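You operate a simulated robot arm through the tools that you are given. There is no shell and no other tool. Be economical: measure what you need, move in short steps, check, and stop when the job is done.

Carry out the task below with a simulated robot arm. There is one attempt and no reset: what you move stays moved.

JOB
Try the grey hand switch once on the switch tester.
Fine: plug it in, then power knob on; off at the end; leave it plugged.
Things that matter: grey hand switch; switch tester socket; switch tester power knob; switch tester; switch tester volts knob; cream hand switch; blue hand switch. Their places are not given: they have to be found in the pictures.

It is judged by the outcome, as a careful person would: the job done as asked, and still so three seconds after it is handed in. It fails if anything else is knocked over, pushed out of place, dropped, spilled or broken.

ROBOT AND FRAMES
A 6-joint arm with a two-finger parallel gripper, fixed in place. Base frame: the origin is at the foot of the arm, x ahead of it, y to its left, z up; the work surface is at about z = 0.906. Lengths are in m, angles in degrees, forces in N, time in s.
With the tool pointing down near the work surface it reaches from about 0.36 to 0.76 m from the base axis. Its first joint turns from -66.0 to 66.0 degrees. Payload 2.45 kg.
The tool frame sits at the grasp point between the pads (the TCP): z along the fingers, y along the line on which they close. The tips reach 0.024 m beyond it. Largest opening 0.068 m; finger width 0.017, thickness 0.01; the body of the gripper, 0.04 by 0.07 m, starts 0.041 m behind the TCP.
Orientation is that of the tool frame in the base frame, as [roll, pitch, yaw] about the fixed x, y, z axes, in that order (R = Rz(yaw) Ry(pitch) Rx(roll)). With the fingers straight down and closing along the base's y, the tool's x points along the base's -x, its y along +y and its z along -z.

CONTROLS
- The arm moves only by the tool move_arm. Its argument "steps" is a list of rows, each a list of 7 numbers: the gripper command, from -1 (shut) to 1 (fully open), values between in proportion, then the shift along the tool's x, y, z in units of 20 mm (1.0 is 20 mm), then the turn, a rotation vector about the tool's x, y, z in units of 5 degrees (1.0 is 5 degrees). In form: [[grip, dx, dy, dz, rx, ry, rz], ...]. A call has 1 to 20 rows; each row shifts and turns the commanded pose from where the row before left it, along the tool's axes as they then stand. A call with a number of a shift or a turn outside -1 to 1 is refused whole. Rows are played at 5 a second. More than 0.05 m and 8.6 degrees between two rows, or a gripper value outside its range, and nothing of the call is played. A pose out of reach is approached as far as the arm can. The call stops where the force on the tool passes 40 N (or 10 N more than at its start, if that is more) or the arm is blocked; 0.2 s more then pass. The fingers move at their own pace (about 0.108 m/s each) and stop on an object; they squeeze with about 41 N. The grip force told is the motor's: it shows also when the fingers shut on nothing. Time passes only in rows, and 0.2 s behind the last, so rows that do not move let the fingers close. The reply holds the time, the measured pose of the TCP, the force on the tool along the base axes, the opening and the grip force, in the units named above and with some noise.
- Cameras (640 x 400 px; columns grow to the right, rows downward): "scene" is fixed at [0.1571, 0.401, 1.4851]; the picture's right is [-0.86, -0.51, 0.00], its down [-0.18, 0.30, -0.94] and it looks along [0.47, -0.81, -0.35] (base axes); focal length 359 px, centre (320, 200). "wrist" rides on the gripper at [0.084, 0.011, -0.075] in the tool frame; the picture's right is [-0.13, 0.99, 0.00], its down [-0.60, -0.08, -0.79] and it looks along [-0.79, -0.10, 0.61] (tool axes); focal length 251 px, centre (320, 200).
- grab_frame(camera): a new picture of that camera. The clock stands still meanwhile.
- measure_at(camera, pixels): for up to 12 pixels [column, row] of the newest picture of that camera ("zoom" is the newest enlarged one), the place [x, y, z] in the base frame of the surface seen there, good to about 0.002 m. The clock stands still meanwhile.
- zoom(camera, box): a new picture of the part [left, top, right, bottom] of that camera's present view, enlarged. The clock stands still meanwhile.
- sign_off(): hands the job in; it is judged then, once.

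Keep the steps short. Do not move on a guess: measure, check each grasp and each placing, and mend mistakes. In all there are 80 turns and 34 pictures (those below and enlarged ones count). Leave the gripper open and the arm clear of the work at the hand-in unless told otherwise, and finish with a single line.

The tools are called after "Request:" as name(argument=value, ...) on one line, values as JSON. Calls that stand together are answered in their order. move_arm: Moves the arm, as the interface text tells. Its arguments: {"type":"object","properties":{"steps":{"type":"array"}},"required":["steps"]} The other tools are called the same way: grab_frame (camera) takes a picture; measure_at (camera, pixels) gives the place of the surface under pixels of a picture; zoom (camera, box) takes an enlarged picture of a part of a camera's view; sign_off () hands the job in.

At the start:

```text
clock: 0.0
eef_pos: [0.3298, -0.2841, 1.3593]
ee_rot: [-179.8, 0.1, -179.9]
wrist_force: [0.3, 0.6, -0.1]
width: 0.068
grip_force: 0.1
```

scene: 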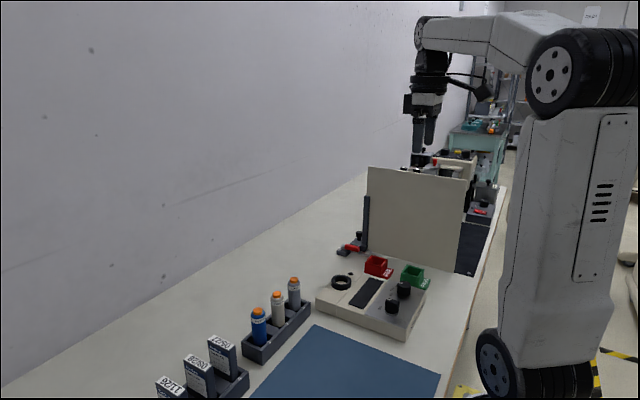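
wrist: 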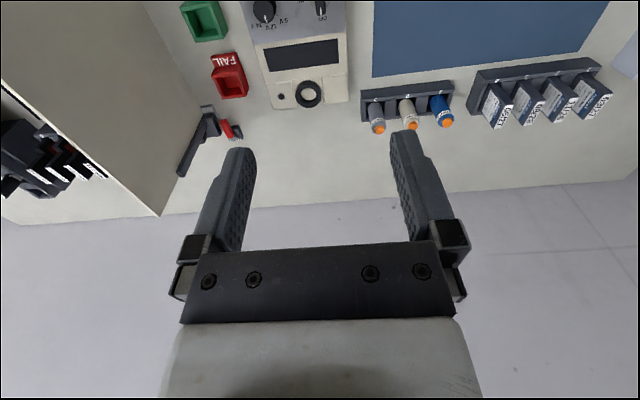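

I see the tester (scene, around 370,300) and the rack of three hand switches (around 278,320). I'll enlarge both.

Request:
zoom(camera="scene", box=[230, 220, 450, 370])

Request:
zoom(camera="wrist", box=[170, 0, 490, 200])

```text
2.67 times, centred on (340, 295) of scene
```

zoom: 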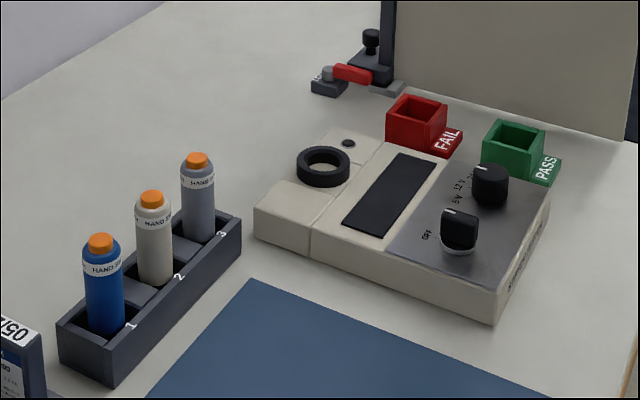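

```text
2.00 times, centred on (330, 100) of wrist
```

zoom: 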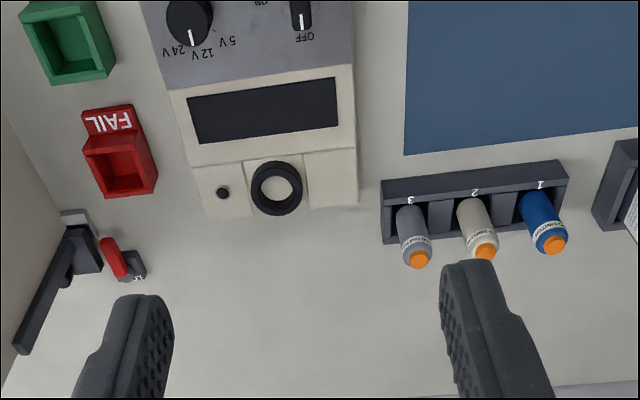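

The socket looks like the black ring, and the grey switch is in slot 3. I'll read the labels and knobs close up and measure both objects.

Request:
zoom(camera="scene", box=[265, 265, 325, 305])

Request:
zoom(camera="scene", box=[365, 270, 435, 320])

Request:
measure_at(camera="scene", pixels=[[294, 280], [294, 295], [278, 295], [261, 311], [341, 277], [341, 283], [333, 280], [349, 282], [404, 285], [392, 300], [350, 273], [370, 290]])

Request:
measure_at(camera="wrist", pixels=[[379, 129], [375, 112], [308, 94], [308, 83], [296, 94], [320, 94], [308, 105], [265, 10], [320, 10], [412, 125], [385, 90], [281, 97]])

```text
10.00 times, centred on (295, 285) of scene
```

zoom: 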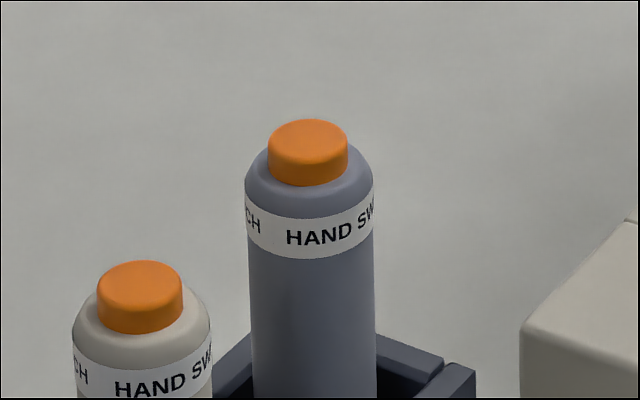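

```text
8.00 times, centred on (400, 295) of scene
```

zoom: 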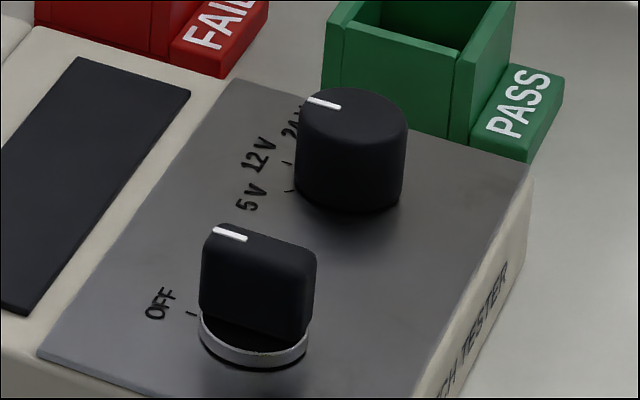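

```text
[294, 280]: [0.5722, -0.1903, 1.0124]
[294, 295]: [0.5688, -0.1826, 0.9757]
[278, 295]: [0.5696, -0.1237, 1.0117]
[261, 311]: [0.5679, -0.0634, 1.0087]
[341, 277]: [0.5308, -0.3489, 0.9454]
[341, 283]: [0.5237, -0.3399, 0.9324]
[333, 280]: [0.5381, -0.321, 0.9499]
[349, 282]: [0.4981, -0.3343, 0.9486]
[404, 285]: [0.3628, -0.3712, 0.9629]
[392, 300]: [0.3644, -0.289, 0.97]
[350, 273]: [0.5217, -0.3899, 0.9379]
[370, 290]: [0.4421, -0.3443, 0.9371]
```

```text
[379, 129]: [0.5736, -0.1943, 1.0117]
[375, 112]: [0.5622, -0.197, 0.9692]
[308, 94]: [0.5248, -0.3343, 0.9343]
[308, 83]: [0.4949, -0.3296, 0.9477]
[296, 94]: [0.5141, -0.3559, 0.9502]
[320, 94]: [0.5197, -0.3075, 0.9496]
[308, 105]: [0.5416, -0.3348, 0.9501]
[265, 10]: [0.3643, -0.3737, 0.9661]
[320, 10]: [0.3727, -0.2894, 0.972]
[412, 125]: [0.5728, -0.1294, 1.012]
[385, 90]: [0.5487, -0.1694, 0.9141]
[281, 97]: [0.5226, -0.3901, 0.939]
```

Socket rim centre is near (0.519, -0.333, 0.950), and the socket floor is about 0.933. The grey switch is near (0.572, -0.193) with its top at about 1.015. The power knob points at OFF. Next I'll move above the grey switch with the gripper partly open.

Request:
move_arm(steps=[[0.4, -0.865, 0.322, 0.925, 0, 0, 0], [0.4, -0.865, 0.322, 0.925, 0, 0, 0], [0.4, -0.865, 0.322, 0.925, 0, 0, 0], [0.4, -0.865, 0.322, 0.925, 0, 0, 0], [0.4, -0.865, 0.322, 0.925, 0, 0, 0], [0.4, -0.865, 0.322, 0.925, 0, 0, 0], [0.4, -0.865, 0.322, 0.925, 0, 0, 0], [0.4, -0.865, 0.322, 0.925, 0, 0, 0], [0.4, -0.865, 0.322, 0.925, 0, 0, 0], [0.4, -0.865, 0.322, 0.925, 0, 0, 0], [0.4, -0.865, 0.322, 0.925, 0, 0, 0], [0.4, -0.865, 0.322, 0.925, 0, 0, 0], [0.4, -0.865, 0.322, 0.925, 0, 0, 0], [0.4, -0.865, 0.322, 0.925, 0, 0, 0], [0.4, 0, 0, 0, 0, 0, 0]])

Request:
grab_frame(camera="wrist")

Request:
zoom(camera="scene", box=[230, 200, 390, 300])

```text
clock: 3.2
eef_pos: [0.573, -0.1961, 1.1006]
ee_rot: [-179.9, 0.1, 179.9]
wrist_force: [-0.5, -0.1, 0.1]
width: 0.0474
grip_force: 0.1
```

```text
27 pictures are left
```

wrist: 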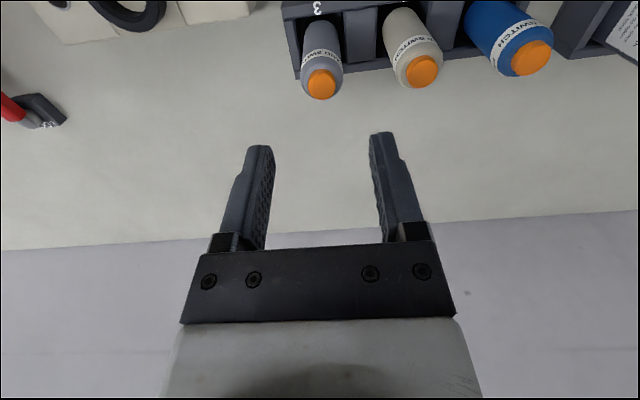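

```text
4.00 times, centred on (310, 250) of scene
```

zoom: 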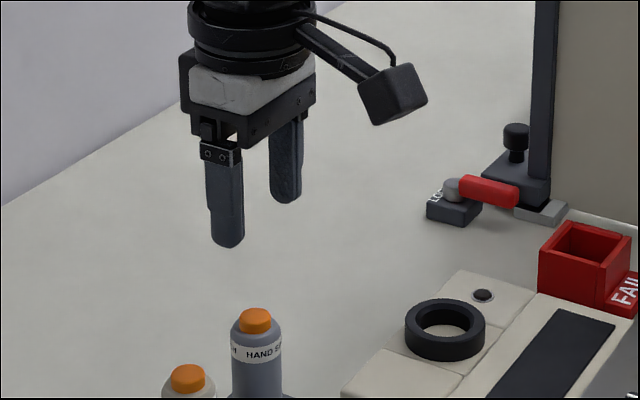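

The wrist camera shows the grey button near (321,84). I'll measure the button and body points precisely.

Request:
measure_at(camera="wrist", pixels=[[321, 86], [310, 84], [334, 84], [321, 98], [321, 73], [303, 45], [338, 45], [320, 30], [322, 62], [360, 40], [297, 40], [300, 68]])

```text
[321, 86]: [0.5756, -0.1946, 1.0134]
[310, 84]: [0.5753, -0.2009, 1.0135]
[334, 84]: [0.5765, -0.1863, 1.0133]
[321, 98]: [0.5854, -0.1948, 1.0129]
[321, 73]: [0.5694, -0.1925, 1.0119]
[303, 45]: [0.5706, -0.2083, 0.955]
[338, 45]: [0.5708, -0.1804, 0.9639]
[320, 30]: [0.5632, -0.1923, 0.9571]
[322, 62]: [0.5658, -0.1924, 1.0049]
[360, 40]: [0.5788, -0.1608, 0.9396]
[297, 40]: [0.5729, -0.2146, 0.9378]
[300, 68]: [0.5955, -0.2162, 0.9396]
```

The grey switch centre is (0.577, -0.194), its diameter about 0.028, and the rack rim is at 0.939. I'll descend to TCP z of 0.985 and close.

Request:
move_arm(steps=[[0.4, -0.2, 0.1, 0.78, 0, 0, 0], [0.4, 0, 0, 1, 0, 0, 0], [0.4, 0, 0, 1, 0, 0, 0], [0.4, 0, 0, 1, 0, 0, 0], [0.4, 0, 0, 1, 0, 0, 0], [0.4, 0, 0, 1, 0, 0, 0], [0.4, 0, 0, 0, 0, 0, 0], [-1, 0, 0, 0, 0, 0, 0], [-1, 0, 0, 0, 0, 0, 0], [-1, 0, 0, 0, 0, 0, 0]])

Request:
grab_frame(camera="wrist")

```text
clock: 5.4
eef_pos: [0.5774, -0.1947, 0.9846]
ee_rot: [-179.9, -0.1, -180.0]
wrist_force: [-0.8, -0.9, 0.3]
width: 0.0291
grip_force: 40.9
```

```text
25 pictures are left
```

wrist: 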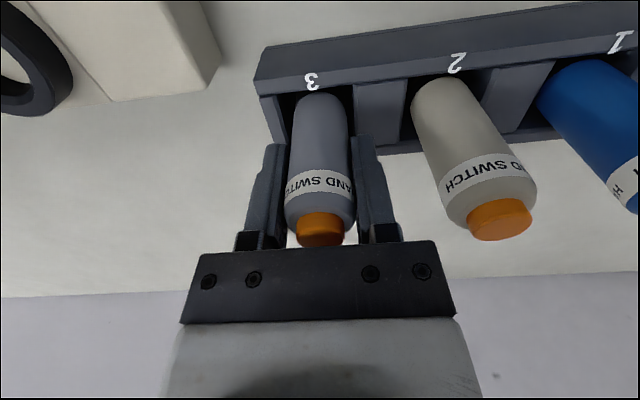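

It is gripped, with the opening at 0.029. I'll lift straight up 0.10 m and look.

Request:
move_arm(steps=[[-1, 0, 0, -0.5, 0, 0, 0], [-1, 0, 0, -1, 0, 0, 0], [-1, 0, 0, -1, 0, 0, 0], [-1, 0, 0, -1, 0, 0, 0], [-1, 0, 0, -1, 0, 0, 0], [-1, 0, 0, -0.5, 0, 0, 0], [-1, 0, 0, 0, 0, 0, 0]])

Request:
zoom(camera="scene", box=[230, 200, 390, 300])

```text
clock: 7.0
eef_pos: [0.5769, -0.1929, 1.0848]
ee_rot: [-179.9, 0.0, -179.9]
wrist_force: [0.8, -0.5, -1.0]
width: 0.0288
grip_force: 40.9
```

```text
4.00 times, centred on (310, 250) of scene
```

zoom: 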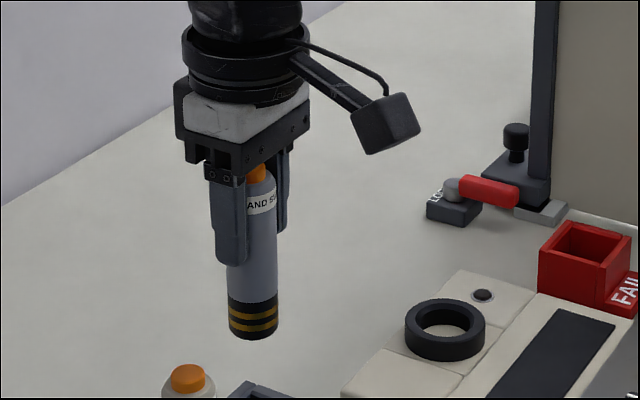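

The switch has ringed contacts on its bottom end. I'll measure that end and the socket ring.

Request:
measure_at(camera="zoom", pixels=[[253, 335], [253, 320], [231, 318], [275, 318], [445, 304], [445, 340], [410, 326], [480, 324], [445, 331], [445, 308], [447, 322], [252, 260]])

```text
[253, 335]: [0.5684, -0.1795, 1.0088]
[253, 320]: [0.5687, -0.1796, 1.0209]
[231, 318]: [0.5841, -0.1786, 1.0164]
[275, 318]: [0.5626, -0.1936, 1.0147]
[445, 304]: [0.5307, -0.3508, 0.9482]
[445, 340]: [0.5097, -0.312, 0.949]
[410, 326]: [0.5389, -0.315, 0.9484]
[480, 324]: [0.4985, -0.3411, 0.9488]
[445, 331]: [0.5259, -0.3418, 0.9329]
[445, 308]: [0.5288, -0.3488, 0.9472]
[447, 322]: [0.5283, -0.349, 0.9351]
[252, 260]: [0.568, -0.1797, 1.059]
```

The switch bottom is 0.078 below the TCP, on the TCP axis. I'll move above the socket estimate (0.519, -0.332) at the same height and refine from there.

Request:
move_arm(steps=[[-1, 0.3625, -0.869, 0, 0, 0, 0], [-1, 0.3625, -0.869, 0, 0, 0, 0], [-1, 0.3625, -0.869, 0, 0, 0, 0], [-1, 0.3625, -0.869, 0, 0, 0, 0], [-1, 0.3625, -0.869, 0, 0, 0, 0], [-1, 0.3625, -0.869, 0, 0, 0, 0], [-1, 0.3625, -0.869, 0, 0, 0, 0], [-1, 0.3625, -0.869, 0, 0, 0, 0], [-1, 0, 0, 0, 0, 0, 0], [-1, 0, 0, 0, 0, 0, 0]])

Request:
zoom(camera="wrist", box=[240, 0, 400, 100])

Request:
zoom(camera="scene", box=[293, 230, 389, 290])

```text
clock: 9.2
eef_pos: [0.5201, -0.3338, 1.0852]
ee_rot: [-179.9, 0.0, 180.0]
wrist_force: [0.1, 0.3, -0.1]
width: 0.029
grip_force: 41.2
```

```text
4.00 times, centred on (320, 50) of wrist
```

zoom: 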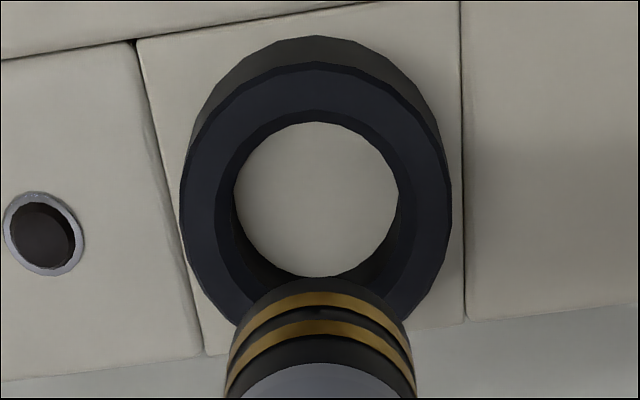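

```text
6.67 times, centred on (341, 260) of scene
```

zoom: 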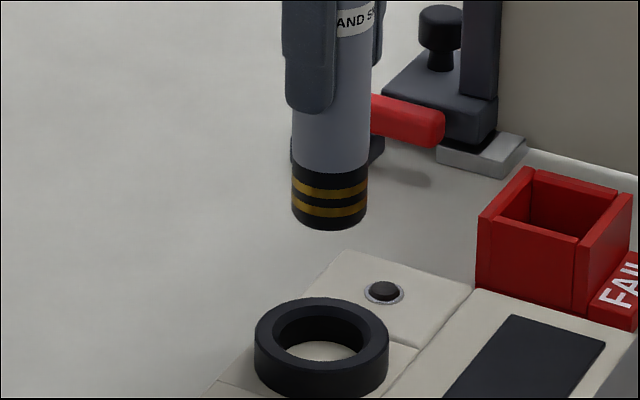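

Ring and plug are both visible. I'll measure points on the rim's middle circle to fit the centre, and the plug end.

Request:
measure_at(camera="wrist", pixels=[[289.75, 47.5], [348.5, 47.5], [318.75, 21.5], [298, 29], [339.5, 29], [296, 70], [343, 70], [320, 71.5], [320, 78]])

Request:
measure_at(camera="zoom", pixels=[[330, 226], [330, 215], [330, 303], [264, 335], [380, 335], [282, 310], [363, 310], [320, 367], [290, 356], [355, 356]])

```text
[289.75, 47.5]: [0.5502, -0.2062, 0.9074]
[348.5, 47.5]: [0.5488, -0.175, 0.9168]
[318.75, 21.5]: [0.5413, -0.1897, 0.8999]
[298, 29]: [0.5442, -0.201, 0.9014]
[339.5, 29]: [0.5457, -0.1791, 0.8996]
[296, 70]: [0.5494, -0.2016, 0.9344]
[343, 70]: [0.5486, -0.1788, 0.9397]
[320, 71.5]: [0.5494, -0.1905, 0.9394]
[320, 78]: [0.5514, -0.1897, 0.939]
```

```text
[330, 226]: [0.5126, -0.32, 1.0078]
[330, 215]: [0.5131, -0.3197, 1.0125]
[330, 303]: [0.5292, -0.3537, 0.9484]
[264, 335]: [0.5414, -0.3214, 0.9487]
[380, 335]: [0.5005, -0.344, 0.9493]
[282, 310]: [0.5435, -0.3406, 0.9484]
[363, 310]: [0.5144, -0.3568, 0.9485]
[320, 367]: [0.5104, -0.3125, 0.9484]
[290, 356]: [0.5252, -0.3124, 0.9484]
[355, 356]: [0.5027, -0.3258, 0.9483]
```

The ring centre fits to about (0.521, -0.334) and the plug axis to about (0.520, -0.333), so they agree within about 1 mm. I'll shift x by 1 mm and lower to just above the rim, then into the ring slowly.

Request:
move_arm(steps=[[-1, -0.05, -0.02, 0.5, 0, 0, 0], [-1, 0, 0, 1, 0, 0, 0], [-1, 0, 0, 0.9, 0, 0, 0], [-1, 0, 0, 0.25, 0, 0, 0], [-1, 0, 0, 0.25, 0, 0, 0], [-1, 0, 0, 0.25, 0, 0, 0], [-1, 0, 0, 0, 0, 0, 0]])

Request:
zoom(camera="scene", box=[293, 230, 389, 290])

```text
clock: 10.8
eef_pos: [0.5206, -0.3343, 1.0213]
ee_rot: [-179.9, 0.2, -180.0]
wrist_force: [-0.1, 0.0, -1.4]
width: 0.029
grip_force: 40.6
```

```text
6.67 times, centred on (341, 260) of scene
```

zoom: 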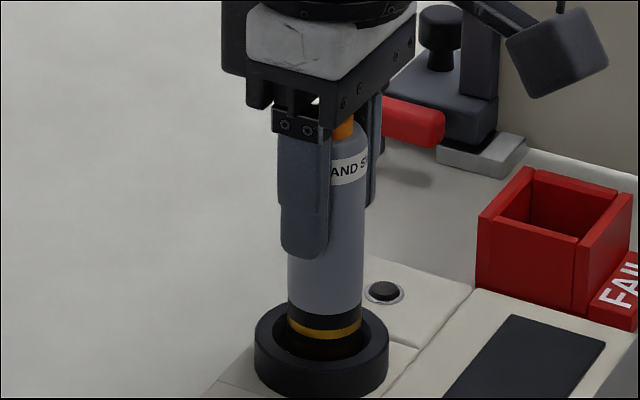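

The plug has entered the ring without contact force. I'll lower the last 10 mm in small steps.

Request:
move_arm(steps=[[-1, 0, 0, 0.15, 0, 0, 0], [-1, 0, 0, 0.15, 0, 0, 0], [-1, 0, 0, 0.1, 0, 0, 0], [-1, 0, 0, 0, 0, 0, 0]])

```text
clock: 11.8
eef_pos: [0.5201, -0.3339, 1.0133]
ee_rot: [-179.9, 0.0, 180.0]
wrist_force: [-0.5, 0.3, -0.6]
width: 0.0289
grip_force: 40.8
```

No contact yet, so I'll continue in 1 mm steps.

Request:
move_arm(steps=[[-1, 0, 0, 0.05, 0, 0, 0], [-1, 0, 0, 0.05, 0, 0, 0], [-1, 0, 0, 0.05, 0, 0, 0], [-1, 0, 0, 0, 0, 0, 0]])

```text
clock: 12.8
eef_pos: [0.5196, -0.3344, 1.0105]
ee_rot: [-179.9, 0.0, -179.9]
wrist_force: [0.6, 0.6, -0.8]
width: 0.0287
grip_force: 41.0
```

Request:
move_arm(steps=[[-1, 0, 0, 0.05, 0, 0, 0], [-1, 0, 0, 0.05, 0, 0, 0], [-1, 0, 0, 0.05, 0, 0, 0], [-1, 0, 0, 0, 0, 0, 0]])

Request:
zoom(camera="scene", box=[293, 230, 389, 290])

```text
clock: 13.8
eef_pos: [0.5192, -0.3332, 1.0067]
ee_rot: [-179.8, 0.0, 179.9]
wrist_force: [0.7, 0.2, -0.9]
width: 0.0288
grip_force: 40.9
```

```text
6.67 times, centred on (341, 260) of scene
```

zoom: 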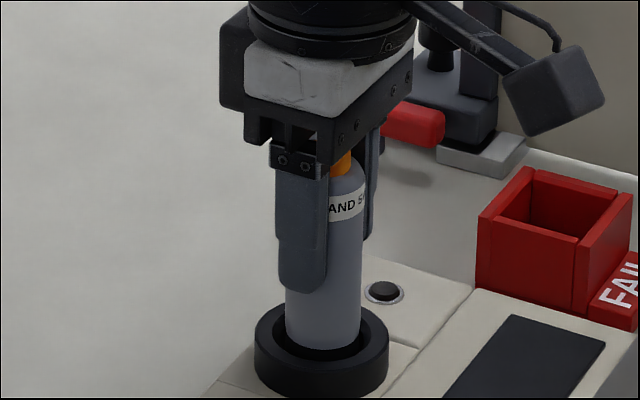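

Both contact rings are inside, still with no force. I'll keep lowering to touch.

Request:
move_arm(steps=[[-1, 0, 0, 0.05, 0, 0, 0], [-1, 0, 0, 0.05, 0, 0, 0], [-1, 0, 0, 0, 0, 0, 0]])

```text
clock: 14.6
eef_pos: [0.5207, -0.3327, 1.0047]
ee_rot: [180.0, 0.1, 180.0]
wrist_force: [0.2, -0.1, -0.8]
width: 0.0288
grip_force: 41.3
```

Request:
move_arm(steps=[[-1, 0, 0, 0.05, 0, 0, 0], [-1, 0, 0, 0.05, 0, 0, 0], [-1, 0, 0, 0.05, 0, 0, 0], [-1, 0, 0, 0, 0, 0, 0]])

```text
clock: 15.6
eef_pos: [0.52, -0.3332, 1.002]
ee_rot: [-179.9, 0.1, -180.0]
wrist_force: [0.4, -0.3, -1.4]
width: 0.0289
grip_force: 41.1
```

I'll check the picture and measure the button height against the held offset, to see whether the switch is slipping in the fingers.

Request:
grab_frame(camera="wrist")

Request:
zoom(camera="scene", box=[301, 240, 381, 290])

```text
19 pictures are left
```

wrist: 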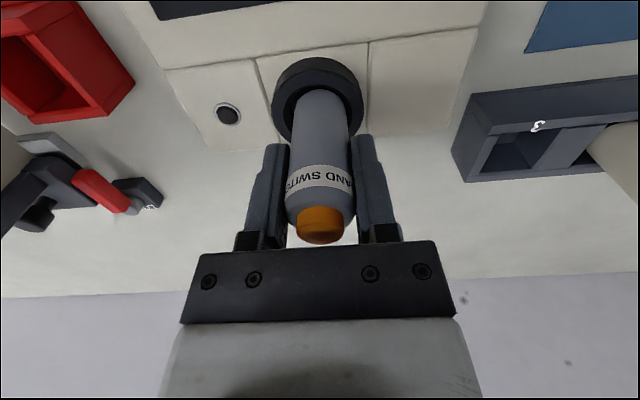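

```text
8.00 times, centred on (341, 265) of scene
```

zoom: 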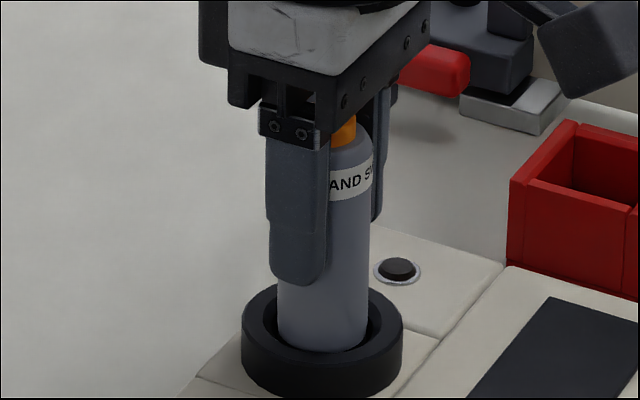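

Request:
measure_at(camera="wrist", pixels=[[320, 225], [320, 212], [320, 150], [320, 105], [320, 85], [320, 63], [340, 92], [300, 110]])

Request:
measure_at(camera="zoom", pixels=[[345, 125], [322, 345], [322, 250], [270, 320], [374, 320], [322, 358]])

```text
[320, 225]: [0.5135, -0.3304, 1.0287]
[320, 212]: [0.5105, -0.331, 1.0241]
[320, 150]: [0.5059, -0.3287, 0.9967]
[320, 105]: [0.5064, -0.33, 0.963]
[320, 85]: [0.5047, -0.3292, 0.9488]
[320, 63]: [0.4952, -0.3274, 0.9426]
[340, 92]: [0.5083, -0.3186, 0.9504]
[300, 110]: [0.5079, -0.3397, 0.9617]
```

```text
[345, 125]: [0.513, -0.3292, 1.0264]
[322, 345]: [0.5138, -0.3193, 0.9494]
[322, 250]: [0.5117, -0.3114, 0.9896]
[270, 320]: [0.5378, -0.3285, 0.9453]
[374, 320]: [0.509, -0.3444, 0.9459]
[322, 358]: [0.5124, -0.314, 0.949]
```

The button is still 0.028 above the TCP, so there is no slip and the socket is simply deeper. I'll continue lowering gently.

Request:
move_arm(steps=[[-1, 0, 0, 0.05, 0, 0, 0], [-1, 0, 0, 0.05, 0, 0, 0], [-1, 0, 0, 0.05, 0, 0, 0], [-1, 0, 0, 0.05, 0, 0, 0], [-1, 0, 0, 0, 0, 0, 0]])

```text
clock: 16.8
eef_pos: [0.5212, -0.3333, 1.0005]
ee_rot: [-179.8, 0.3, -180.0]
wrist_force: [-3.9, 11.8, 28.4]
width: 0.029
grip_force: 40.5
```

It has bottomed out with about 28 N upward. I'll open partly and look before rising.

Request:
move_arm(steps=[[0.4, 0, 0, 0, 0, 0, 0], [0.4, 0, 0, 0, 0, 0, 0], [0.4, 0, 0, 0, 0, 0, 0]])

Request:
grab_frame(camera="wrist")

```text
clock: 17.6
eef_pos: [0.5197, -0.3347, 0.9981]
ee_rot: [-179.8, -0.1, 179.9]
wrist_force: [-0.2, 0.3, 0.2]
width: 0.0475
grip_force: 0.0
```

```text
17 pictures are left
```

wrist: 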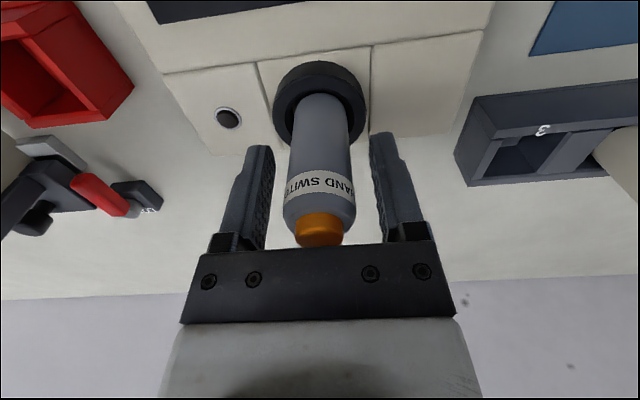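

The switch stands upright in the socket. I'll rise 0.10 m, then move back above the power knob near (0.368, -0.289).

Request:
move_arm(steps=[[0.4, 0, 0, -0.6, 0, 0, 0], [0.4, 0, 0, -1, 0, 0, 0], [0.4, 0, 0, -1, 0, 0, 0], [0.4, 0, 0, -1, 0, 0, 0], [0.4, 0, 0, -1, 0, 0, 0], [0.4, 0, 0, -0.5, 0, 0, 0], [0.4, 0.84, 0.25, 0, 0, 0, 0], [0.4, 0.84, 0.25, 0, 0, 0, 0], [0.4, 0.84, 0.25, 0, 0, 0, 0], [0.4, 0.84, 0.25, 0, 0, 0, 0], [0.4, 0.84, 0.25, 0, 0, 0, 0], [0.4, 0.84, 0.25, 0, 0, 0, 0], [0.4, 0.84, 0.25, 0, 0, 0, 0], [0.4, 0.84, 0.25, 0, 0, 0, 0], [0.4, 0.84, 0.25, 0, 0, 0, 0], [0.4, 0, 0, 0, 0, 0, 0], [0.4, 0, 0, 0, 0, 0, 0]])

Request:
grab_frame(camera="wrist")

Request:
zoom(camera="scene", box=[290, 225, 450, 325])

```text
clock: 21.2
eef_pos: [0.368, -0.286, 1.1007]
ee_rot: [-179.9, 0.0, 180.0]
wrist_force: [0.4, 0.1, -0.5]
width: 0.0475
grip_force: 0.0
```

```text
16 pictures are left
```

wrist: 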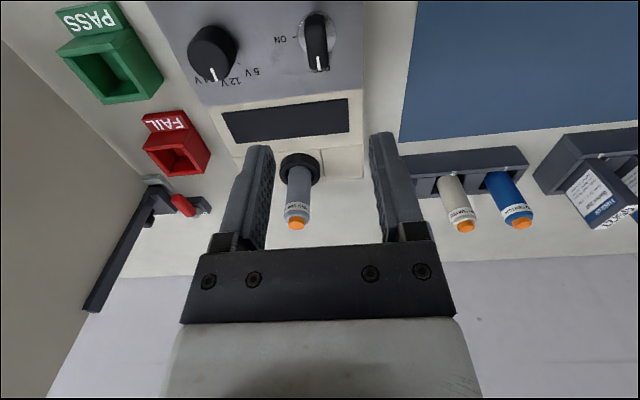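

```text
4.00 times, centred on (370, 275) of scene
```

zoom: 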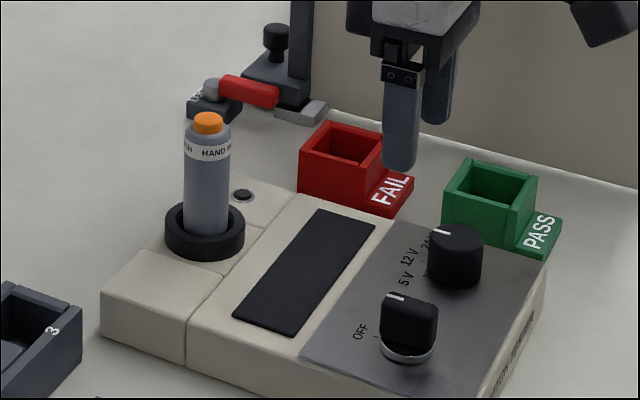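

The power knob is a bar along x with its pointer at +x (OFF). The ON label lies toward -y, so ON is about 90° clockwise from above. I'll measure the bar.

Request:
zoom(camera="wrist", box=[256, 0, 384, 80])

Request:
measure_at(camera="scene", pixels=[[388, 299], [394, 302], [398, 303], [387, 305], [396, 309], [391, 300], [395, 313], [385, 309], [403, 284], [380, 318]])

```text
5.00 times, centred on (320, 40) of wrist
```

zoom: 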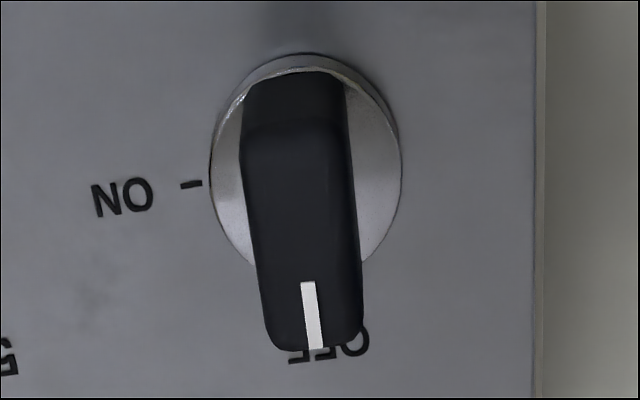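

```text
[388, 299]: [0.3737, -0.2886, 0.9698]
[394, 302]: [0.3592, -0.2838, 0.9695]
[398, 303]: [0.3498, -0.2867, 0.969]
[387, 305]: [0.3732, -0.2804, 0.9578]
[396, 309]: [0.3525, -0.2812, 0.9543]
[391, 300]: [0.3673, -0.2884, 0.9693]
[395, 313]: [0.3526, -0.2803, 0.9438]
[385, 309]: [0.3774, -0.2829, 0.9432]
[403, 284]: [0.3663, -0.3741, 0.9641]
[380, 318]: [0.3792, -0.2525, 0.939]
```

Request:
measure_at(camera="zoom", pixels=[[250, 180], [342, 180], [295, 135], [310, 340], [275, 320], [355, 320], [300, 230], [300, 76], [215, 170], [393, 170], [310, 60]])

```text
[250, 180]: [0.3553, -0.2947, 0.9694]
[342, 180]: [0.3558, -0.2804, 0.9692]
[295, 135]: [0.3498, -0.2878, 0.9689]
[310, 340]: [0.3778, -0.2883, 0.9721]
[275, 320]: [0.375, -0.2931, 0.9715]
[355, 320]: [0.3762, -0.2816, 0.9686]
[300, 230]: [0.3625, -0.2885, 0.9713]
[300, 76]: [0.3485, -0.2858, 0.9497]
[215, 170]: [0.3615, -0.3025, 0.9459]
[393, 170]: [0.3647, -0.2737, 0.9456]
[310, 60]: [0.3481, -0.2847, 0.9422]
```

The bar centre is (0.3635, -0.2878), 0.0145 wide, with its top at 0.970 and the skirt at 0.945. I'll descend to TCP z of 0.976 and grip it.

Request:
move_arm(steps=[[0.2, 0.225, -0.09, 0.5, 0, 0, 0], [0.2, 0, 0, 1, 0, 0, 0], [0.2, 0, 0, 1, 0, 0, 0], [0.2, 0, 0, 1, 0, 0, 0], [0.2, 0, 0, 1, 0, 0, 0], [0.2, 0, 0, 0.7, 0, 0, 0], [0.2, 0, 0, 0.5, 0, 0, 0], [0.2, 0, 0, 0.5, 0, 0, 0], [0.2, 0, 0, 0, 0, 0, 0], [-1, 0, 0, 0, 0, 0, 0], [-1, 0, 0, 0, 0, 0, 0], [-1, 0, 0, 0, 0, 0, 0]])

Request:
zoom(camera="scene", box=[290, 225, 450, 325])

```text
clock: 23.8
eef_pos: [0.364, -0.2892, 0.9748]
ee_rot: [-179.9, 0.1, 180.0]
wrist_force: [2.5, 5.8, -1.2]
width: 0.0157
grip_force: 35.0
```

```text
4.00 times, centred on (370, 275) of scene
```

zoom: 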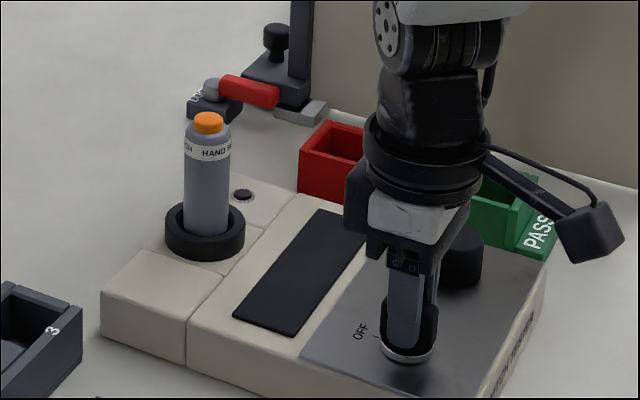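

The knob is gripped, with the opening at 0.0157. I'll turn 30° clockwise first (tool +z) and check the forces.

Request:
move_arm(steps=[[-1, 0, 0, 0, 0, 0, 1], [-1, 0, 0, 0, 0, 0, 1], [-1, 0, 0, 0, 0, 0, 1], [-1, 0, 0, 0, 0, 0, 1], [-1, 0, 0, 0, 0, 0, 1], [-1, 0, 0, 0, 0, 0, 1], [-1, 0, 0, 0, 0, 0, 0]])

```text
clock: 25.4
eef_pos: [0.3636, -0.2894, 0.9764]
ee_rot: [180.0, -0.1, 149.9]
wrist_force: [-3.6, 14.5, -11.2]
width: 0.0158
grip_force: 34.8
```

It is turning with moderate side force (+y 14 N). I'll ease 1 mm toward +y and continue another 30°.

Request:
move_arm(steps=[[-1, 0.025, 0.043, 0, 0, 0, 0], [-1, 0, 0, 0, 0, 0, 1], [-1, 0, 0, 0, 0, 0, 1], [-1, 0, 0, 0, 0, 0, 1], [-1, 0, 0, 0, 0, 0, 1], [-1, 0, 0, 0, 0, 0, 1], [-1, 0, 0, 0, 0, 0, 1], [-1, 0, 0, 0, 0, 0, 0]])

```text
clock: 27.2
eef_pos: [0.3628, -0.2892, 0.9763]
ee_rot: [-179.9, 0.0, 119.9]
wrist_force: [1.9, 8.1, -25.1]
width: 0.0157
grip_force: 35.1
```

The z force is -25 N, so the tool is pulling up on the knob. I'll lower 1 mm to relieve it and read again.

Request:
move_arm(steps=[[-1, 0, 0, 0.05, 0, 0, 0], [-1, 0, 0, 0, 0, 0, 0]])

```text
clock: 27.8
eef_pos: [0.3644, -0.2887, 0.9755]
ee_rot: [-180.0, 0.1, 120.0]
wrist_force: [-0.6, 15.1, -2.2]
width: 0.0161
grip_force: 34.9
```

Relieved. I'll turn the remaining 30° toward ON.

Request:
move_arm(steps=[[-1, 0.03, 0.02, 0, 0, 0, 0], [-1, 0, 0, 0, 0, 0, 1], [-1, 0, 0, 0, 0, 0, 1], [-1, 0, 0, 0, 0, 0, 1], [-1, 0, 0, 0.03, 0, 0, 0], [-1, 0, 0, 0, 0, 0, 1], [-1, 0, 0, 0, 0, 0, 1], [-1, 0, 0, 0, 0, 0, 1], [-1, 0, 0, 0, 0, 0, 0]])

Request:
zoom(camera="scene", box=[290, 225, 450, 325])

```text
clock: 29.8
eef_pos: [0.3661, -0.2894, 0.9754]
ee_rot: [179.8, 0.3, 89.9]
wrist_force: [2.5, 13.8, 33.9]
width: 0.0159
grip_force: 34.8
```

```text
4.00 times, centred on (370, 275) of scene
```

zoom: 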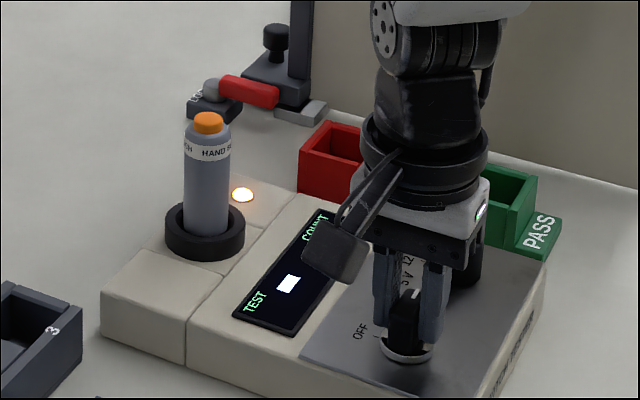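

The lamp and display came on ("TEST", "COUNT"), so power is ON. I'll release the knob and rise.

Request:
move_arm(steps=[[0.2, 0, 0, 0, 0, 0, 0], [0.2, 0, 0, 0, 0, 0, 0], [0.2, 0, 0, -0.5, 0, 0, 0], [0.2, 0, 0, -1, 0, 0, 0], [0.2, 0, 0, -1, 0, 0, 0], [0.2, 0, 0, -1, 0, 0, 0], [0.2, 0, 0, -1, 0, 0, 0], [0.2, 0, 0, -1, 0, 0, 0], [0.2, 0, 0, -0.5, 0, 0, 0], [0.2, 0, 0, 0, 0, 0, 0]])

Request:
zoom(camera="scene", box=[290, 225, 450, 325])

```text
clock: 32.0
eef_pos: [0.3639, -0.2866, 1.0942]
ee_rot: [180.0, 0.1, 90.0]
wrist_force: [-0.7, 0.7, -0.3]
width: 0.0406
grip_force: 0.0
```

```text
4.00 times, centred on (370, 275) of scene
```

zoom: 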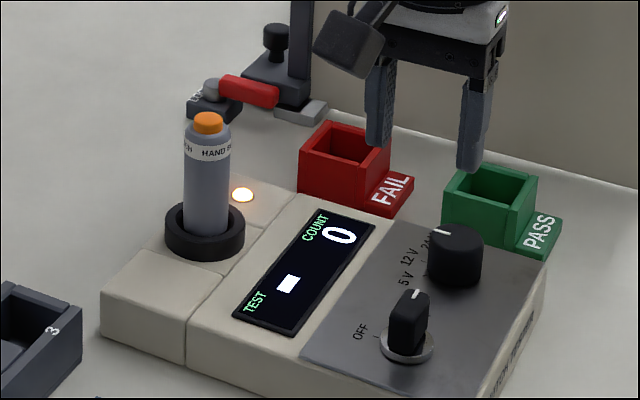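

The knob points at ON, the display reads COUNT 0 and TEST "-". Now I need one press of the orange button. I'll measure its top.

Request:
measure_at(camera="zoom", pixels=[[208, 117], [197, 117], [219, 119], [208, 113], [208, 122], [206, 180], [205, 215], [208, 145], [415, 294], [407, 318]])

```text
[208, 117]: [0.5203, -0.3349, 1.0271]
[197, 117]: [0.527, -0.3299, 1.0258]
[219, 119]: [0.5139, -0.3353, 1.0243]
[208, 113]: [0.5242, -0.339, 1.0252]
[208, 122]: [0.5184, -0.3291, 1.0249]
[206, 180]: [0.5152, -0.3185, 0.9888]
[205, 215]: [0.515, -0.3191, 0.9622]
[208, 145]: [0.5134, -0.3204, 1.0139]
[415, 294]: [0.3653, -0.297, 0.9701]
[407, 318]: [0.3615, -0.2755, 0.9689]
```

The button top is at (0.521, -0.334, 1.0265). I'll close the fingers and go above it with the tips about 14 mm clear.

Request:
move_arm(steps=[[-1, -0.261, 0.872, 0, 0, 0, 0], [-1, -0.261, 0.872, 0, 0, 0, 0], [-1, -0.261, 0.872, 0, 0, 0, 0], [-1, -0.261, 0.872, 0, 0, 0, 0], [-1, -0.261, 0.872, 0, 0, 0, 0], [-1, -0.261, 0.872, 0, 0, 0, 0], [-1, -0.261, 0.872, 0, 0, 0, 0], [-1, -0.261, 0.872, 0, 0, 0, 0], [-1, -0.261, 0.872, 0, 0, 0, 0], [-1, 0, 0, 0.75, 0, 0, 0], [-1, 0, 0, 0.75, 0, 0, 0], [-1, 0, 0, 0, 0, 0, 0]])

Request:
zoom(camera="scene", box=[290, 225, 450, 325])

```text
clock: 34.6
eef_pos: [0.5222, -0.3373, 1.0639]
ee_rot: [179.9, 0.1, 90.0]
wrist_force: [-0.2, 0.1, -0.3]
width: 0.0
grip_force: 23.6
```

```text
4.00 times, centred on (370, 275) of scene
```

zoom: 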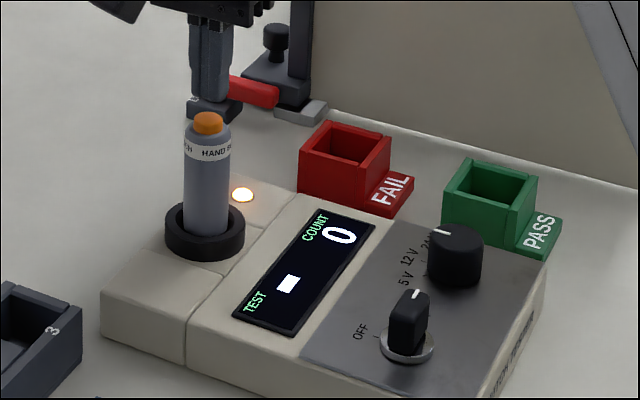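

I'll correct y by +3 mm and lower to begin pressing, staying in contact so it counts as one press.

Request:
move_arm(steps=[[-1, 0.15, 0, 0, 0, 0, 0], [-1, 0, 0, 0.35, 0, 0, 0], [-1, 0, 0, 0.2, 0, 0, 0], [-1, 0, 0, 0.1, 0, 0, 0], [-1, 0, 0, 0.05, 0, 0, 0], [-1, 0, 0, 0.05, 0, 0, 0], [-1, 0, 0, 0, 0, 0, 0]])

```text
clock: 36.2
eef_pos: [0.5207, -0.3326, 1.0503]
ee_rot: [179.9, 0.1, 90.0]
wrist_force: [0.4, 1.0, 0.2]
width: 0.0
grip_force: 23.8
```

No contact yet at 1.050. I'll press on by 1 mm steps.

Request:
move_arm(steps=[[-1, 0, 0, 0.05, 0, 0, 0], [-1, 0, 0, 0.05, 0, 0, 0], [-1, 0, 0, 0.05, 0, 0, 0], [-1, 0, 0, 0, 0, 0, 0]])

Request:
zoom(camera="scene", box=[290, 225, 450, 325])

```text
clock: 37.2
eef_pos: [0.5211, -0.3327, 1.0475]
ee_rot: [179.9, 0.2, 90.0]
wrist_force: [0.5, 0.3, 4.2]
width: 0.0
grip_force: 24.1
```

```text
4.00 times, centred on (370, 275) of scene
```

zoom: 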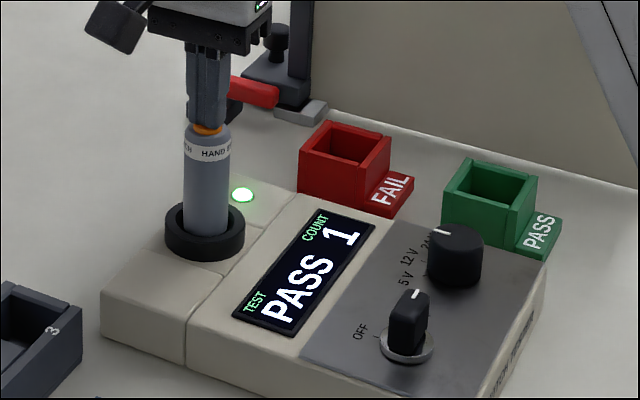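

It reads COUNT 1 and PASS, so the single press is done. I'll rise straight up, return above the knob, and open there.

Request:
move_arm(steps=[[-1, 0, 0, -0.5, 0, 0, 0], [-1, 0, 0, -1, 0, 0, 0], [-1, 0, 0, -1, 0, 0, 0], [-1, 0.248, -0.874, 0, 0, 0, 0], [-1, 0.248, -0.874, 0, 0, 0, 0], [-1, 0.248, -0.874, 0, 0, 0, 0], [-1, 0.248, -0.874, 0, 0, 0, 0], [-1, 0.248, -0.874, 0, 0, 0, 0], [-1, 0.248, -0.874, 0, 0, 0, 0], [-1, 0.248, -0.874, 0, 0, 0, 0], [-1, 0.248, -0.874, 0, 0, 0, 0], [0.2, 0.248, -0.874, 0, 0, 0, 0], [0.2, 0, 0, 0, 0, 0, 0], [0.2, 0, 0, 0, 0, 0, 0]])

Request:
zoom(camera="scene", box=[290, 225, 450, 325])

Request:
zoom(camera="wrist", box=[240, 0, 400, 100])

```text
clock: 40.2
eef_pos: [0.3633, -0.2885, 1.0959]
ee_rot: [179.9, 0.1, 89.9]
wrist_force: [0.2, -0.3, 0.2]
width: 0.041
grip_force: 0.0
```

```text
4.00 times, centred on (370, 275) of scene
```

zoom: 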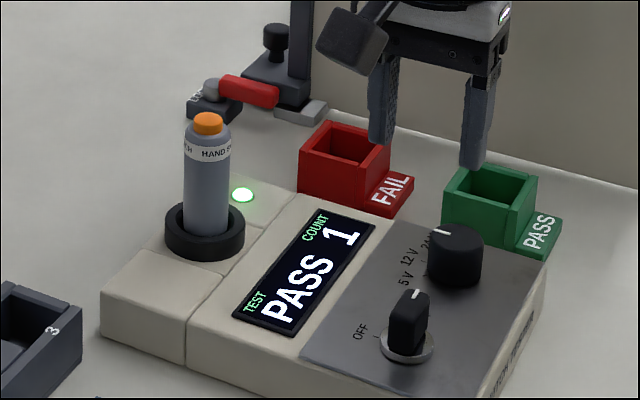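

```text
4.00 times, centred on (320, 50) of wrist
```

zoom: 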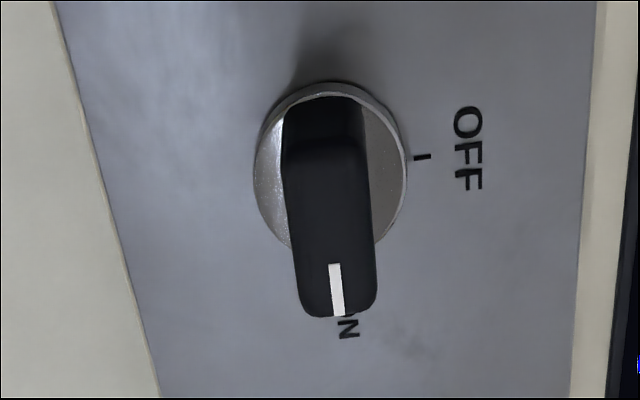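

I'm centred above the knob. I'll descend to 0.976 and grip.

Request:
move_arm(steps=[[0.2, 0, 0, 1, 0, 0, 0], [0.2, 0, 0, 1, 0, 0, 0], [0.2, 0, 0, 1, 0, 0, 0], [0.2, 0, 0, 1, 0, 0, 0], [0.2, 0, 0, 1, 0, 0, 0], [0.2, 0, 0, 0.5, 0, 0, 0], [0.2, 0, 0, 0.5, 0, 0, 0], [0.2, 0, 0, 0, 0, 0, 0], [-1, 0, 0, 0, 0, 0, 0], [-1, 0, 0, 0, 0, 0, 0], [-1, 0, 0, 0, 0, 0, 0]])

```text
clock: 42.6
eef_pos: [0.3635, -0.2882, 0.9766]
ee_rot: [-180.0, 0.3, 90.0]
wrist_force: [11.8, 2.2, -4.9]
width: 0.0161
grip_force: 35.1
```

Gripped. I'll turn back 45° counter-clockwise, easing the side force.

Request:
move_arm(steps=[[-1, 0, 0.03, 0, 0, 0, 0], [-1, 0, 0, 0, 0, 0, -1], [-1, 0, 0, 0, 0, 0, -1], [-1, 0, 0, 0, 0, 0, -1], [-1, 0, 0, 0, 0, 0, -1], [-1, 0, 0, 0, 0, 0, -1], [-1, 0, 0, 0, 0, 0, -1], [-1, 0, 0, 0, 0, 0, 0]])

```text
clock: 44.4
eef_pos: [0.3638, -0.2882, 0.9773]
ee_rot: [179.9, 0.2, 119.9]
wrist_force: [-6.8, -23.7, -6.4]
width: 0.016
grip_force: 35.0
```

The side force is -24 N in y (30° turned so far). I'll ease 1 mm toward -y and go another 30°.

Request:
move_arm(steps=[[-1, -0.043, -0.025, 0, 0, 0, 0], [-1, 0, 0, 0, 0, 0, -1], [-1, 0, 0, 0, 0, 0, -1], [-1, 0, 0, 0, 0, 0, -1], [-1, 0, 0, 0, 0, 0, -1], [-1, 0, 0, 0, 0, 0, -1], [-1, 0, 0, 0, 0, 0, -1], [-1, 0, 0, 0, 0, 0, 0]])

```text
clock: 46.2
eef_pos: [0.3624, -0.2892, 0.9774]
ee_rot: [-179.9, 0.0, 150.1]
wrist_force: [-12.8, -13.5, 5.9]
width: 0.0158
grip_force: 35.1
```

Request:
move_arm(steps=[[-1, 0, -0.03, 0, 0, 0, 0], [-1, 0, 0, 0, 0, 0, -1], [-1, 0, 0, 0, 0, 0, -1], [-1, 0, 0, 0, 0, 0, -1], [-1, 0, 0, 0, 0, 0, -1], [-1, 0, 0, 0, 0, 0, -1], [-1, 0, 0, 0, 0, 0, -1], [-1, 0, 0, 0, 0, 0, 0]])

Request:
zoom(camera="scene", box=[290, 225, 450, 325])

```text
clock: 48.0
eef_pos: [0.3637, -0.2904, 0.9769]
ee_rot: [180.0, 0.1, 180.0]
wrist_force: [-21.9, -13.8, 9.8]
width: 0.0161
grip_force: 35.1
```

```text
4.00 times, centred on (370, 275) of scene
```

zoom: 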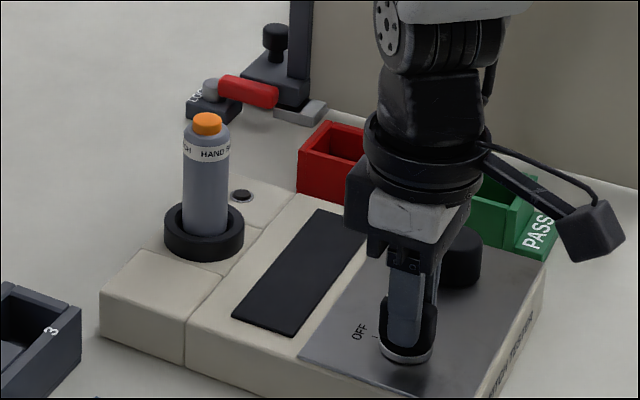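

The display and lamp are dark, so power is OFF. I'll release, rise 0.16 m, and check.

Request:
move_arm(steps=[[0.2, 0, 0, 0, 0, 0, 0], [0.2, 0, 0, 0, 0, 0, 0], [0.2, 0, 0, -0.5, 0, 0, 0], [0.2, 0, 0, -1, 0, 0, 0], [0.2, 0, 0, -1, 0, 0, 0], [0.2, 0, 0, -1, 0, 0, 0], [0.2, 0, 0, -1, 0, 0, 0], [0.6, 0, 0, -1, 0, 0, 0], [1, 0, 0, -1, 0, 0, 0], [1, 0, 0, -1, 0, 0, 0], [1, 0, 0, -1, 0, 0, 0], [1, 0, 0, -1, 0, 0, 0], [1, 0, 0, 0, 0, 0, 0]])

Request:
zoom(camera="scene", box=[290, 225, 450, 325])

Request:
grab_frame(camera="scene")

```text
clock: 50.8
eef_pos: [0.3642, -0.2871, 1.1665]
ee_rot: [-179.9, 0.2, 179.9]
wrist_force: [0.3, 0.5, 0.4]
width: 0.0676
grip_force: 0.1
```

```text
4.00 times, centred on (370, 275) of scene
```

zoom: 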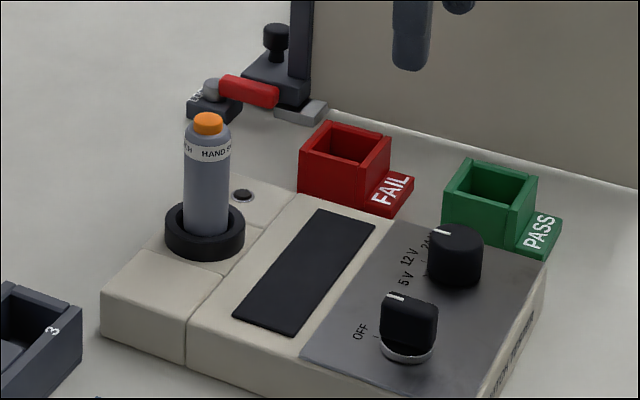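

```text
4 pictures are left
```

scene: 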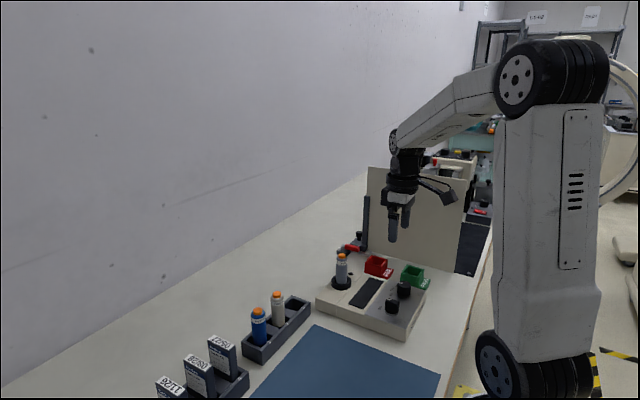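

The knob is back at OFF, the switch stands plugged in, the tester and the other items are in place, and the gripper is open and clear. I'm handing the job in.

Request:
sign_off()

```text
The job is handed in.
```

The grey hand switch was plugged in, powered on and pressed once (the tester read PASS, count 1); the power knob is back at OFF and the switch is still plugged in.
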